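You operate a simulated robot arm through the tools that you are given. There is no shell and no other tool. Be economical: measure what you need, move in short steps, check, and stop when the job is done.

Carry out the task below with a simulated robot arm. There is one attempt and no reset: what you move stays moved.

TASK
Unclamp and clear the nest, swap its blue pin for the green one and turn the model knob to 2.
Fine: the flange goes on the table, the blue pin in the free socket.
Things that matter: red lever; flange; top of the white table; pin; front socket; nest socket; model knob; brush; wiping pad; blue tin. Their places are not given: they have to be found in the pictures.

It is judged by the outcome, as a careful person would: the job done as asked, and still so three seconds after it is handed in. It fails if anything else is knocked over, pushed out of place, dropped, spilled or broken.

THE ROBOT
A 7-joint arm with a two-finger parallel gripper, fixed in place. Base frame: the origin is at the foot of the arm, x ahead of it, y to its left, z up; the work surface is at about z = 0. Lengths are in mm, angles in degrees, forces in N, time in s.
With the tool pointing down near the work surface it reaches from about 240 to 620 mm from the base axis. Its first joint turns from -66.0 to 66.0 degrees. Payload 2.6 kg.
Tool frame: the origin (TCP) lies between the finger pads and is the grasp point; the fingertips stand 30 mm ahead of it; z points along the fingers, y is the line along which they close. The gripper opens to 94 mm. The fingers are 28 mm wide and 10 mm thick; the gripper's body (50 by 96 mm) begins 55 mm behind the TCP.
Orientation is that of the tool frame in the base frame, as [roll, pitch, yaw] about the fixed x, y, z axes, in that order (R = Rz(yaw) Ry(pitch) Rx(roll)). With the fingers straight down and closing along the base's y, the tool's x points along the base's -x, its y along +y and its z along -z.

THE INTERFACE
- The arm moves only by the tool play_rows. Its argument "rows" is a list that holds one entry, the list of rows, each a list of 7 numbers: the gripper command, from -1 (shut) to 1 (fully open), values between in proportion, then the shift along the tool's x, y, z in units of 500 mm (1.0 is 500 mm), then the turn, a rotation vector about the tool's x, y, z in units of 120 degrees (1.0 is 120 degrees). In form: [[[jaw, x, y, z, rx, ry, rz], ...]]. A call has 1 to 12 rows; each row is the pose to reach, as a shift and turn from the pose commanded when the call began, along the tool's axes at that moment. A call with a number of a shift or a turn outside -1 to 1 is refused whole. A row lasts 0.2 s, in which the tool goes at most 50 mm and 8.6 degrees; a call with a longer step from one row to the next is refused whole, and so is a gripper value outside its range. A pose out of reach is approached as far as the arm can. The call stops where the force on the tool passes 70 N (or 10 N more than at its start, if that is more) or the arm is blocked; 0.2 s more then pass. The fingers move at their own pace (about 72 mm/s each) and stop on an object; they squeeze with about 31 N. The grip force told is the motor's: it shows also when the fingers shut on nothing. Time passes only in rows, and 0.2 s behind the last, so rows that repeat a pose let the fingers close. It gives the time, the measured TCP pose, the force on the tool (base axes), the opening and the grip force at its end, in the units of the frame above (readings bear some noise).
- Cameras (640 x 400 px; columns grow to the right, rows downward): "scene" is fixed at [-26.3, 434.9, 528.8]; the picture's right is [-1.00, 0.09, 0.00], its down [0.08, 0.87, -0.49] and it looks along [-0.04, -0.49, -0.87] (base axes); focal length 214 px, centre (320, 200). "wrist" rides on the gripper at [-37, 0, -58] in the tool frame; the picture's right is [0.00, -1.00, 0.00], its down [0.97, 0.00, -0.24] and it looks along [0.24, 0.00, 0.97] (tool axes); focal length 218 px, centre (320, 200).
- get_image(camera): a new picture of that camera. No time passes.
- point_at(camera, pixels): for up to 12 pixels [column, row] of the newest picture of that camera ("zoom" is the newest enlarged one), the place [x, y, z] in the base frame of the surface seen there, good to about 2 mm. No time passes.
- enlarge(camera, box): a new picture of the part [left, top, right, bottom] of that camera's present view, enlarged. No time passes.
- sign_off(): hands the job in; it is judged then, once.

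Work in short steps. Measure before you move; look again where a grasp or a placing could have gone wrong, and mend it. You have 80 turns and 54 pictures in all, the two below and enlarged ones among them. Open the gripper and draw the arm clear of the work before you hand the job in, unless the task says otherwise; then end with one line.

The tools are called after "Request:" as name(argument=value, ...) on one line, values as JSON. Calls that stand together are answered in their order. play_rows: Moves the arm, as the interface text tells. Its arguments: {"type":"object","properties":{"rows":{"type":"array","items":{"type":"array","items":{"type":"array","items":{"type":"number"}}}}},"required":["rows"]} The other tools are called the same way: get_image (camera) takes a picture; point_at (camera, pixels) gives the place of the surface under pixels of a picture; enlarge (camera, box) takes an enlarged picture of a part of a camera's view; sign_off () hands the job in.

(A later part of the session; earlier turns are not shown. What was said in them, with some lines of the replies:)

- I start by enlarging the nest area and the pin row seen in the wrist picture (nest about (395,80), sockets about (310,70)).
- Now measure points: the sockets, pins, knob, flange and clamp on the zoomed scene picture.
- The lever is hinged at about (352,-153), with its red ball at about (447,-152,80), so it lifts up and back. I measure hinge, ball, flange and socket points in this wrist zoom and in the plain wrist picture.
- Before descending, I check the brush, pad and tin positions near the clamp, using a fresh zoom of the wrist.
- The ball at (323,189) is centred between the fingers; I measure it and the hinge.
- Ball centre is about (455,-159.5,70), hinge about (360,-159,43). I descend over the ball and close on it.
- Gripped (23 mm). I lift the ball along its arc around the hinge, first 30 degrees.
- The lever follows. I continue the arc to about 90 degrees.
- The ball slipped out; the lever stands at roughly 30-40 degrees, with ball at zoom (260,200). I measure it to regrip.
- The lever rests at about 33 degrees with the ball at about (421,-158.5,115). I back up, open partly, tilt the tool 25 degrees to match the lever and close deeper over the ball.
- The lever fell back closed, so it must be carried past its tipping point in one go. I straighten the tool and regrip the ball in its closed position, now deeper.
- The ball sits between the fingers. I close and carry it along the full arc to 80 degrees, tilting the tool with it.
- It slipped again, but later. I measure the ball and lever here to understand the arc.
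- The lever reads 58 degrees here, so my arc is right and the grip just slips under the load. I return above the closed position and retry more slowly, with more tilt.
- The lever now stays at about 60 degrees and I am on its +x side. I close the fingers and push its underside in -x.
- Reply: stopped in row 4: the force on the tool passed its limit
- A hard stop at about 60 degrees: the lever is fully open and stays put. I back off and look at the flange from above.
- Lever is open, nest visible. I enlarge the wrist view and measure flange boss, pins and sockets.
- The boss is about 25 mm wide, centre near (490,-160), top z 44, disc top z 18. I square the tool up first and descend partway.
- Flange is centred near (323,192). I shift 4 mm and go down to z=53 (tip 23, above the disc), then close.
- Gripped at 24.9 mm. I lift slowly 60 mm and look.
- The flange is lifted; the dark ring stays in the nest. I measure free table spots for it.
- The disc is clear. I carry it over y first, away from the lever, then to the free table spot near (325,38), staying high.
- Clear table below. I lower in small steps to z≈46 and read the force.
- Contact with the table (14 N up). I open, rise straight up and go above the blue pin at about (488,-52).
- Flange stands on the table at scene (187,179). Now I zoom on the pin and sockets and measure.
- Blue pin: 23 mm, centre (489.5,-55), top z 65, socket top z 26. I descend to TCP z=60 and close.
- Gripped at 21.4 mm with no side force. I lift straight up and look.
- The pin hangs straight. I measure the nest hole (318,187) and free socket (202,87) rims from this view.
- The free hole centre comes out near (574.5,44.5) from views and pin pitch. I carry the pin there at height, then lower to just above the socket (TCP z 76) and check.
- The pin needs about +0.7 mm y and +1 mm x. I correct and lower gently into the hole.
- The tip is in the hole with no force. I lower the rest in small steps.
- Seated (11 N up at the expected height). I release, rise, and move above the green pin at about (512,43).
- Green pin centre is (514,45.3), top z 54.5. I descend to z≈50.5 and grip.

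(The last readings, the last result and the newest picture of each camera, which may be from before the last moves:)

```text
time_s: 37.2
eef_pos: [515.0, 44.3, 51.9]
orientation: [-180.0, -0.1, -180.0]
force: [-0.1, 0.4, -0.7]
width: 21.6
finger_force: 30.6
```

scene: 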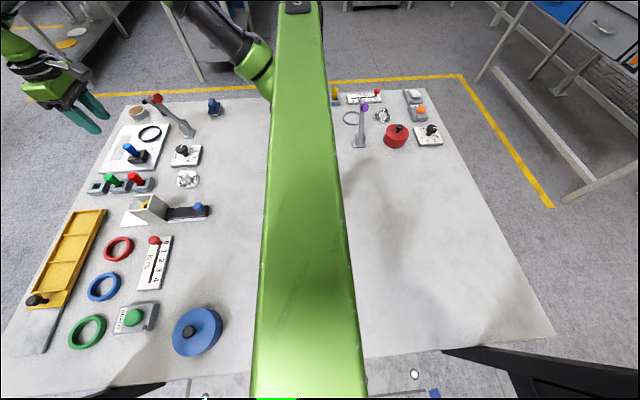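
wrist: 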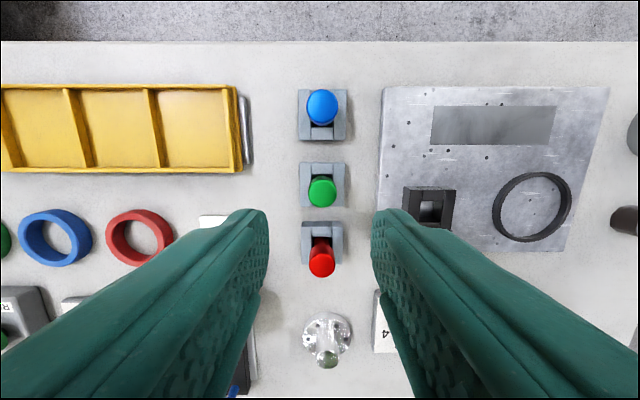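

Gripped. I lift, carry it over the nest socket at about (490.5,-55.5) and stop 10 mm above its rim.

Request:
play_rows(rows=[[[-1, 0, 0, -0.02, 0, 0, 0], [-1, 0, 0, -0.06, 0, 0, 0], [-1, 0, 0, -0.13, 0, 0, 0], [-1, 0, 0, -0.2, 0, 0, 0], [-1, 0.015, -0.05, -0.22, 0, 0, 0], [-1, 0.03, -0.11, -0.22, 0, 0, 0], [-1, 0.045, -0.17, -0.2, 0, 0, 0], [-1, 0.049, -0.1996, -0.14, 0, 0, 0], [-1, 0.049, -0.1996, -0.09, 0, 0, 0], [-1, 0.049, -0.1996, -0.07, 0, 0, 0], [-1, 0.049, -0.1996, -0.07, 0, 0, 0]]])

Request:
enlarge(camera="wrist", box=[270, 160, 370, 230])

Request:
enlarge(camera="scene", box=[90, 120, 180, 190])

```text
time_s: 39.6
eef_pos: [491.6, -56.2, 84.3]
orientation: [180.0, 0.0, 180.0]
force: [-0.2, -0.3, -1.2]
width: 21.5
finger_force: 31.0
```

```text
5.71 times, centred on (320, 195) of wrist
```

zoom: 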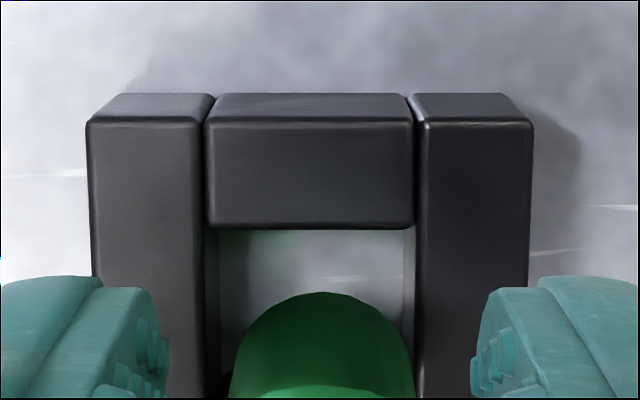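

```text
5.71 times, centred on (135, 155) of scene
```

zoom: 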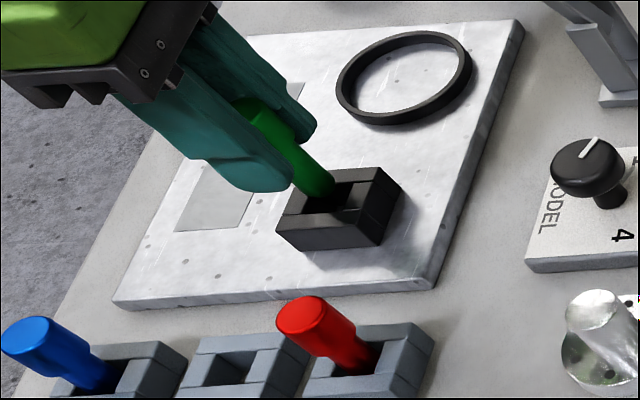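

Pin is slightly off (-y by 1 mm, -x by about 1 mm relative to the hole). I correct and lower gently.

Request:
play_rows(rows=[[[-1, -0.002, 0.002, 0, 0, 0, 0], [-1, -0.002, 0.002, 0.01, 0, 0, 0], [-1, -0.002, 0.002, 0.018, 0, 0, 0], [-1, -0.002, 0.002, 0.026, 0, 0, 0], [-1, -0.002, 0.002, 0.026, 0, 0, 0]]])

```text
time_s: 40.8
eef_pos: [492.7, -55.8, 70.8]
orientation: [180.0, 0.1, 179.9]
force: [0.0, 0.4, -0.8]
width: 21.4
finger_force: 31.9
```

No force with the tip already below the rim. I continue down to z≈61.

Request:
play_rows(rows=[[[-1, 0, 0, 0.008, 0, 0, 0], [-1, 0, 0, 0.014, 0, 0, 0], [-1, 0, 0, 0.018, 0, 0, 0], [-1, 0, 0, 0.02, 0, 0, 0]]])

Request:
enlarge(camera="scene", box=[90, 120, 180, 190])

```text
time_s: 41.8
eef_pos: [491.8, -55.4, 61.5]
orientation: [179.9, -0.1, -180.0]
force: [-1.4, -0.2, -0.4]
width: 21.5
finger_force: 31.5
```

```text
5.71 times, centred on (135, 155) of scene
```

zoom: 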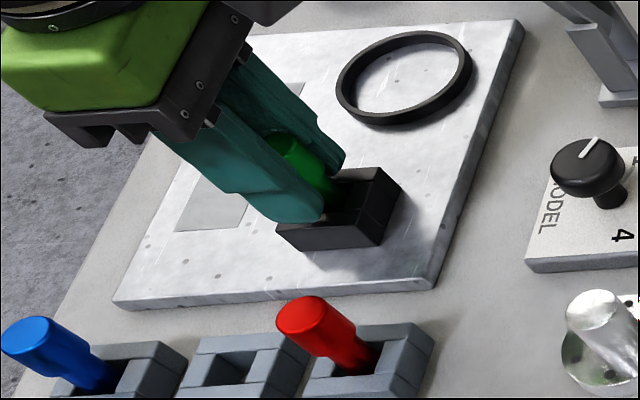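

Nearly seated. I lower another 1–2 mm to feel the floor.

Request:
play_rows(rows=[[[-1, 0, 0, 0.002, 0, 0, 0], [-1, 0, 0, 0.004, 0, 0, 0]]])

```text
time_s: 42.4
eef_pos: [492.8, -54.4, 62.0]
orientation: [179.9, 0.2, 179.9]
force: [-5.2, 0.7, 20.1]
width: 21.4
finger_force: 31.1
```

Seated at the expected height. I release, rise and go above the model knob at about (346,-52).

Request:
play_rows(rows=[[[-0.1, 0, 0, 0, 0, 0, 0], [-0.1, 0, 0, 0, 0, 0, 0], [-0.1, 0, 0, -0.04, 0, 0, 0], [-0.1, 0, 0, -0.12, 0, 0, 0], [-0.1, 0, 0, -0.2, 0, 0, 0], [-0.1, 0.06, 0.002, -0.22, 0, 0, 0], [-0.1, 0.14, 0.004, -0.2, 0, 0, 0], [-0.1, 0.22, 0.006, -0.18, 0, 0, 0], [-0.1, 0.285, 0.006, -0.16, 0, 0, 0], [-0.1, 0.285, 0.006, -0.16, 0, 0, 0]]])

Request:
get_image(camera="wrist")

Request:
enlarge(camera="scene", box=[80, 80, 240, 230])

```text
time_s: 44.6
eef_pos: [349.0, -51.3, 139.8]
orientation: [180.0, 0.0, -180.0]
force: [0.7, -0.2, 0.4]
width: 42.5
finger_force: 0.1
```

```text
13 pictures are left
```

wrist: 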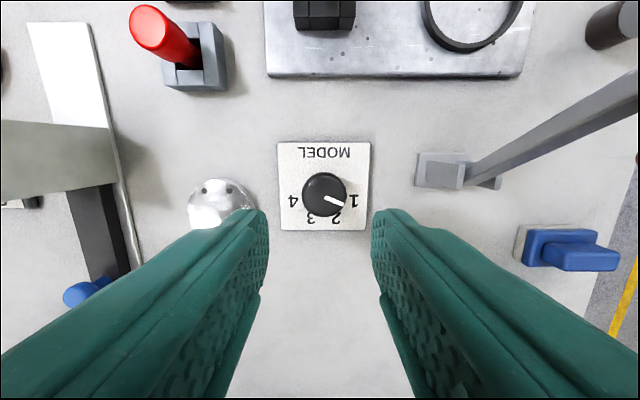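

```text
2.67 times, centred on (160, 155) of scene
```

zoom: 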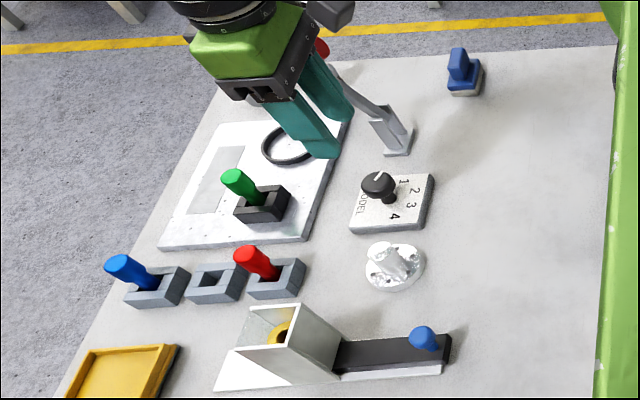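

All pins look good. I enlarge the knob and measure its pointer and labels.

Request:
enlarge(camera="wrist", box=[270, 135, 380, 235])

Request:
point_at(camera="wrist", pixels=[[324, 193], [303, 193], [346, 193], [324, 173], [324, 216], [329, 197], [342, 204], [353, 201], [336, 219], [311, 219], [293, 201]])

```text
4.00 times, centred on (325, 185) of wrist
```

zoom: 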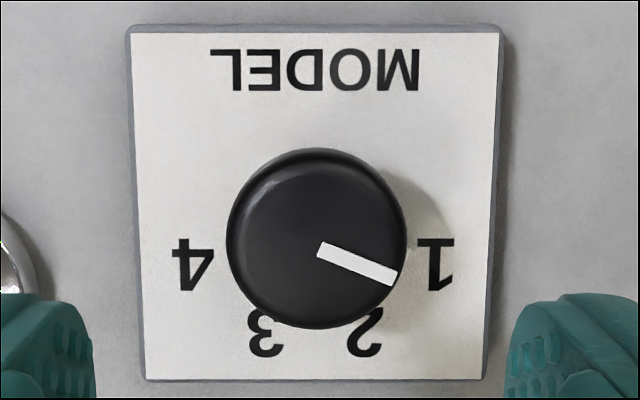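

```text
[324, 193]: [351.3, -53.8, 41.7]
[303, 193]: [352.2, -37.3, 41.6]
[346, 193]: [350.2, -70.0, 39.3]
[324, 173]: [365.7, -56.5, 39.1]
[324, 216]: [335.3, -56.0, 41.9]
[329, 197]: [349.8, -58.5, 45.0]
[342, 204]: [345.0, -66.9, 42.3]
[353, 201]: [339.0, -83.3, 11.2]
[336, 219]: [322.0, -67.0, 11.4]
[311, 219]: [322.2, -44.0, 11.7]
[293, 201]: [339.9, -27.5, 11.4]
```

Knob axis is about (350.5,-55), top z 42. Label 1 is at ~22°, label 2 at ~68°, so a +45° turn about tool z is needed. I descend around the knob and grip it.

Request:
play_rows(rows=[[[0.2, -0.003, -0.007, 0.04, 0, 0, 0], [0.2, -0.003, -0.007, 0.1, 0, 0, 0], [0.2, -0.003, -0.007, 0.15, 0, 0, 0], [0.2, -0.003, -0.007, 0.176, 0, 0, 0], [0.2, -0.003, -0.007, 0.176, 0, 0, 0], [-1, -0.003, -0.007, 0.176, 0, 0, 0], [-1, -0.003, -0.007, 0.176, 0, 0, 0], [-1, -0.003, -0.007, 0.176, 0, 0, 0]]])

```text
time_s: 46.4
eef_pos: [351.1, -55.0, 52.7]
orientation: [-180.0, 0.1, 180.0]
force: [1.2, -3.4, -7.3]
width: 33.5
finger_force: 45.3
```

Gripped at 33.5 mm. I turn +45.5° in small steps.

Request:
play_rows(rows=[[[-1, 0, 0, 0, 0, 0, 0.05], [-1, 0, 0, 0, 0, 0, 0.1], [-1, 0, 0, 0, 0, 0, 0.15], [-1, 0, 0, 0, 0, 0, 0.2], [-1, 0, 0, 0, 0, 0, 0.25], [-1, 0, 0, 0, 0, 0, 0.3], [-1, 0, 0, 0, 0, 0, 0.35], [-1, 0, 0, 0, 0, 0, 0.38], [-1, 0, 0, 0, 0, 0, 0.38]]])

```text
time_s: 48.4
eef_pos: [350.6, -55.7, 52.3]
orientation: [-180.0, 0.0, 134.2]
force: [-15.1, -11.5, 30.9]
width: 33.0
finger_force: 45.2
```

Turned 45.8°. I release, rise, turn back and look.

Request:
play_rows(rows=[[[0.2, 0, 0, 0, 0, 0, 0], [0.2, 0, 0, 0, 0, 0, 0], [0.2, 0, 0, -0.04, 0, 0, 0], [0.2, 0, 0, -0.1, 0, 0, 0], [0.2, 0, 0, -0.16, 0, 0, -0.06], [0.2, 0, 0, -0.18, 0, 0, -0.12], [0.2, 0, 0, -0.18, 0, 0, -0.18], [0.2, 0, 0, -0.18, 0, 0, -0.25], [0.2, 0, 0, -0.18, 0, 0, -0.31], [0.2, 0, 0, -0.18, 0, 0, -0.38], [0.2, 0, 0, -0.18, 0, 0, -0.38]]])

Request:
enlarge(camera="wrist", box=[270, 135, 380, 235])

```text
time_s: 50.8
eef_pos: [351.8, -55.6, 140.8]
orientation: [180.0, -0.1, -179.9]
force: [-1.1, -0.8, 0.3]
width: 56.4
finger_force: 0.1
```

```text
4.00 times, centred on (325, 185) of wrist
```

zoom: 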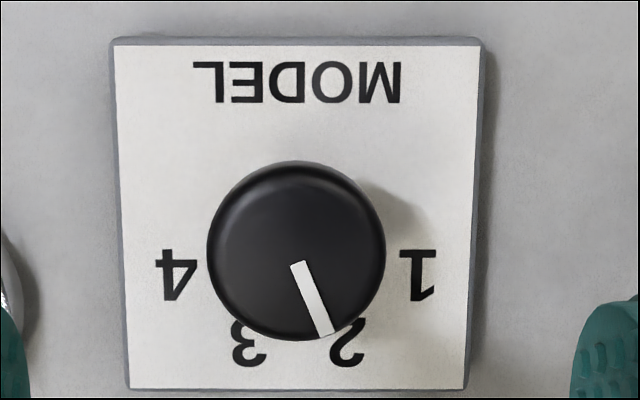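

The pointer now reads 68°, matching label 2. I withdraw upward and take a final overall look.

Request:
play_rows(rows=[[[0.2, 0, 0.02, -0.06, 0, 0, 0], [0.2, 0, 0.06, -0.14, 0, 0, 0], [0.5, 0.02, 0.1, -0.22, 0, 0, 0], [1, 0.03, 0.13, -0.3, 0, 0, 0], [1, 0.03, 0.15, -0.38, 0, 0, 0], [1, 0.03, 0.15, -0.45, 0, 0, 0], [1, 0.03, 0.15, -0.5, 0, 0, 0], [1, 0.03, 0.15, -0.5, 0, 0, 0]]])

Request:
get_image(camera="wrist")

Request:
enlarge(camera="scene", box=[80, 80, 240, 230])

```text
time_s: 52.6
eef_pos: [335.1, 19.3, 392.5]
orientation: [179.9, 0.0, 179.9]
force: [-1.4, -0.8, 0.0]
width: 94.0
finger_force: 0.1
```

```text
9 pictures are left
```

wrist: 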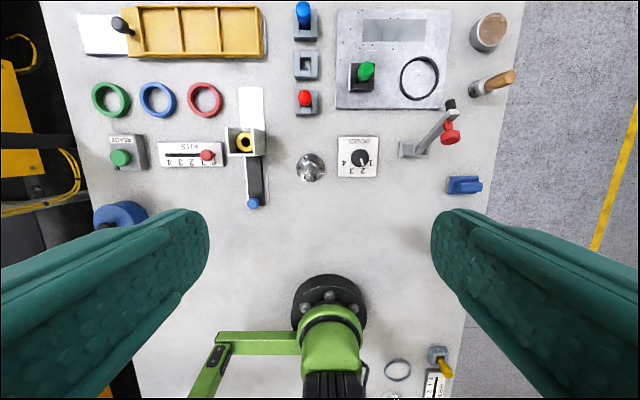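

```text
2.67 times, centred on (160, 155) of scene
```

zoom: 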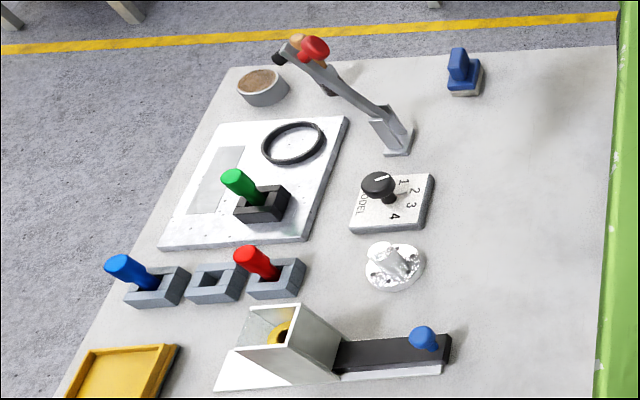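

The lever is open, flange on the table, green pin in the nest, blue in the formerly free socket and the knob on 2; nothing else has moved. I hand it in.

Request:
sign_off()

```text
The job is handed in.
```

The job is done and handed in: the nest is unclamped and cleared with the flange on the table, the green pin is in the nest, the blue pin is in the free socket, and the model knob is at 2. In the last pictures the brush, wiping pad and blue tin look undisturbed.
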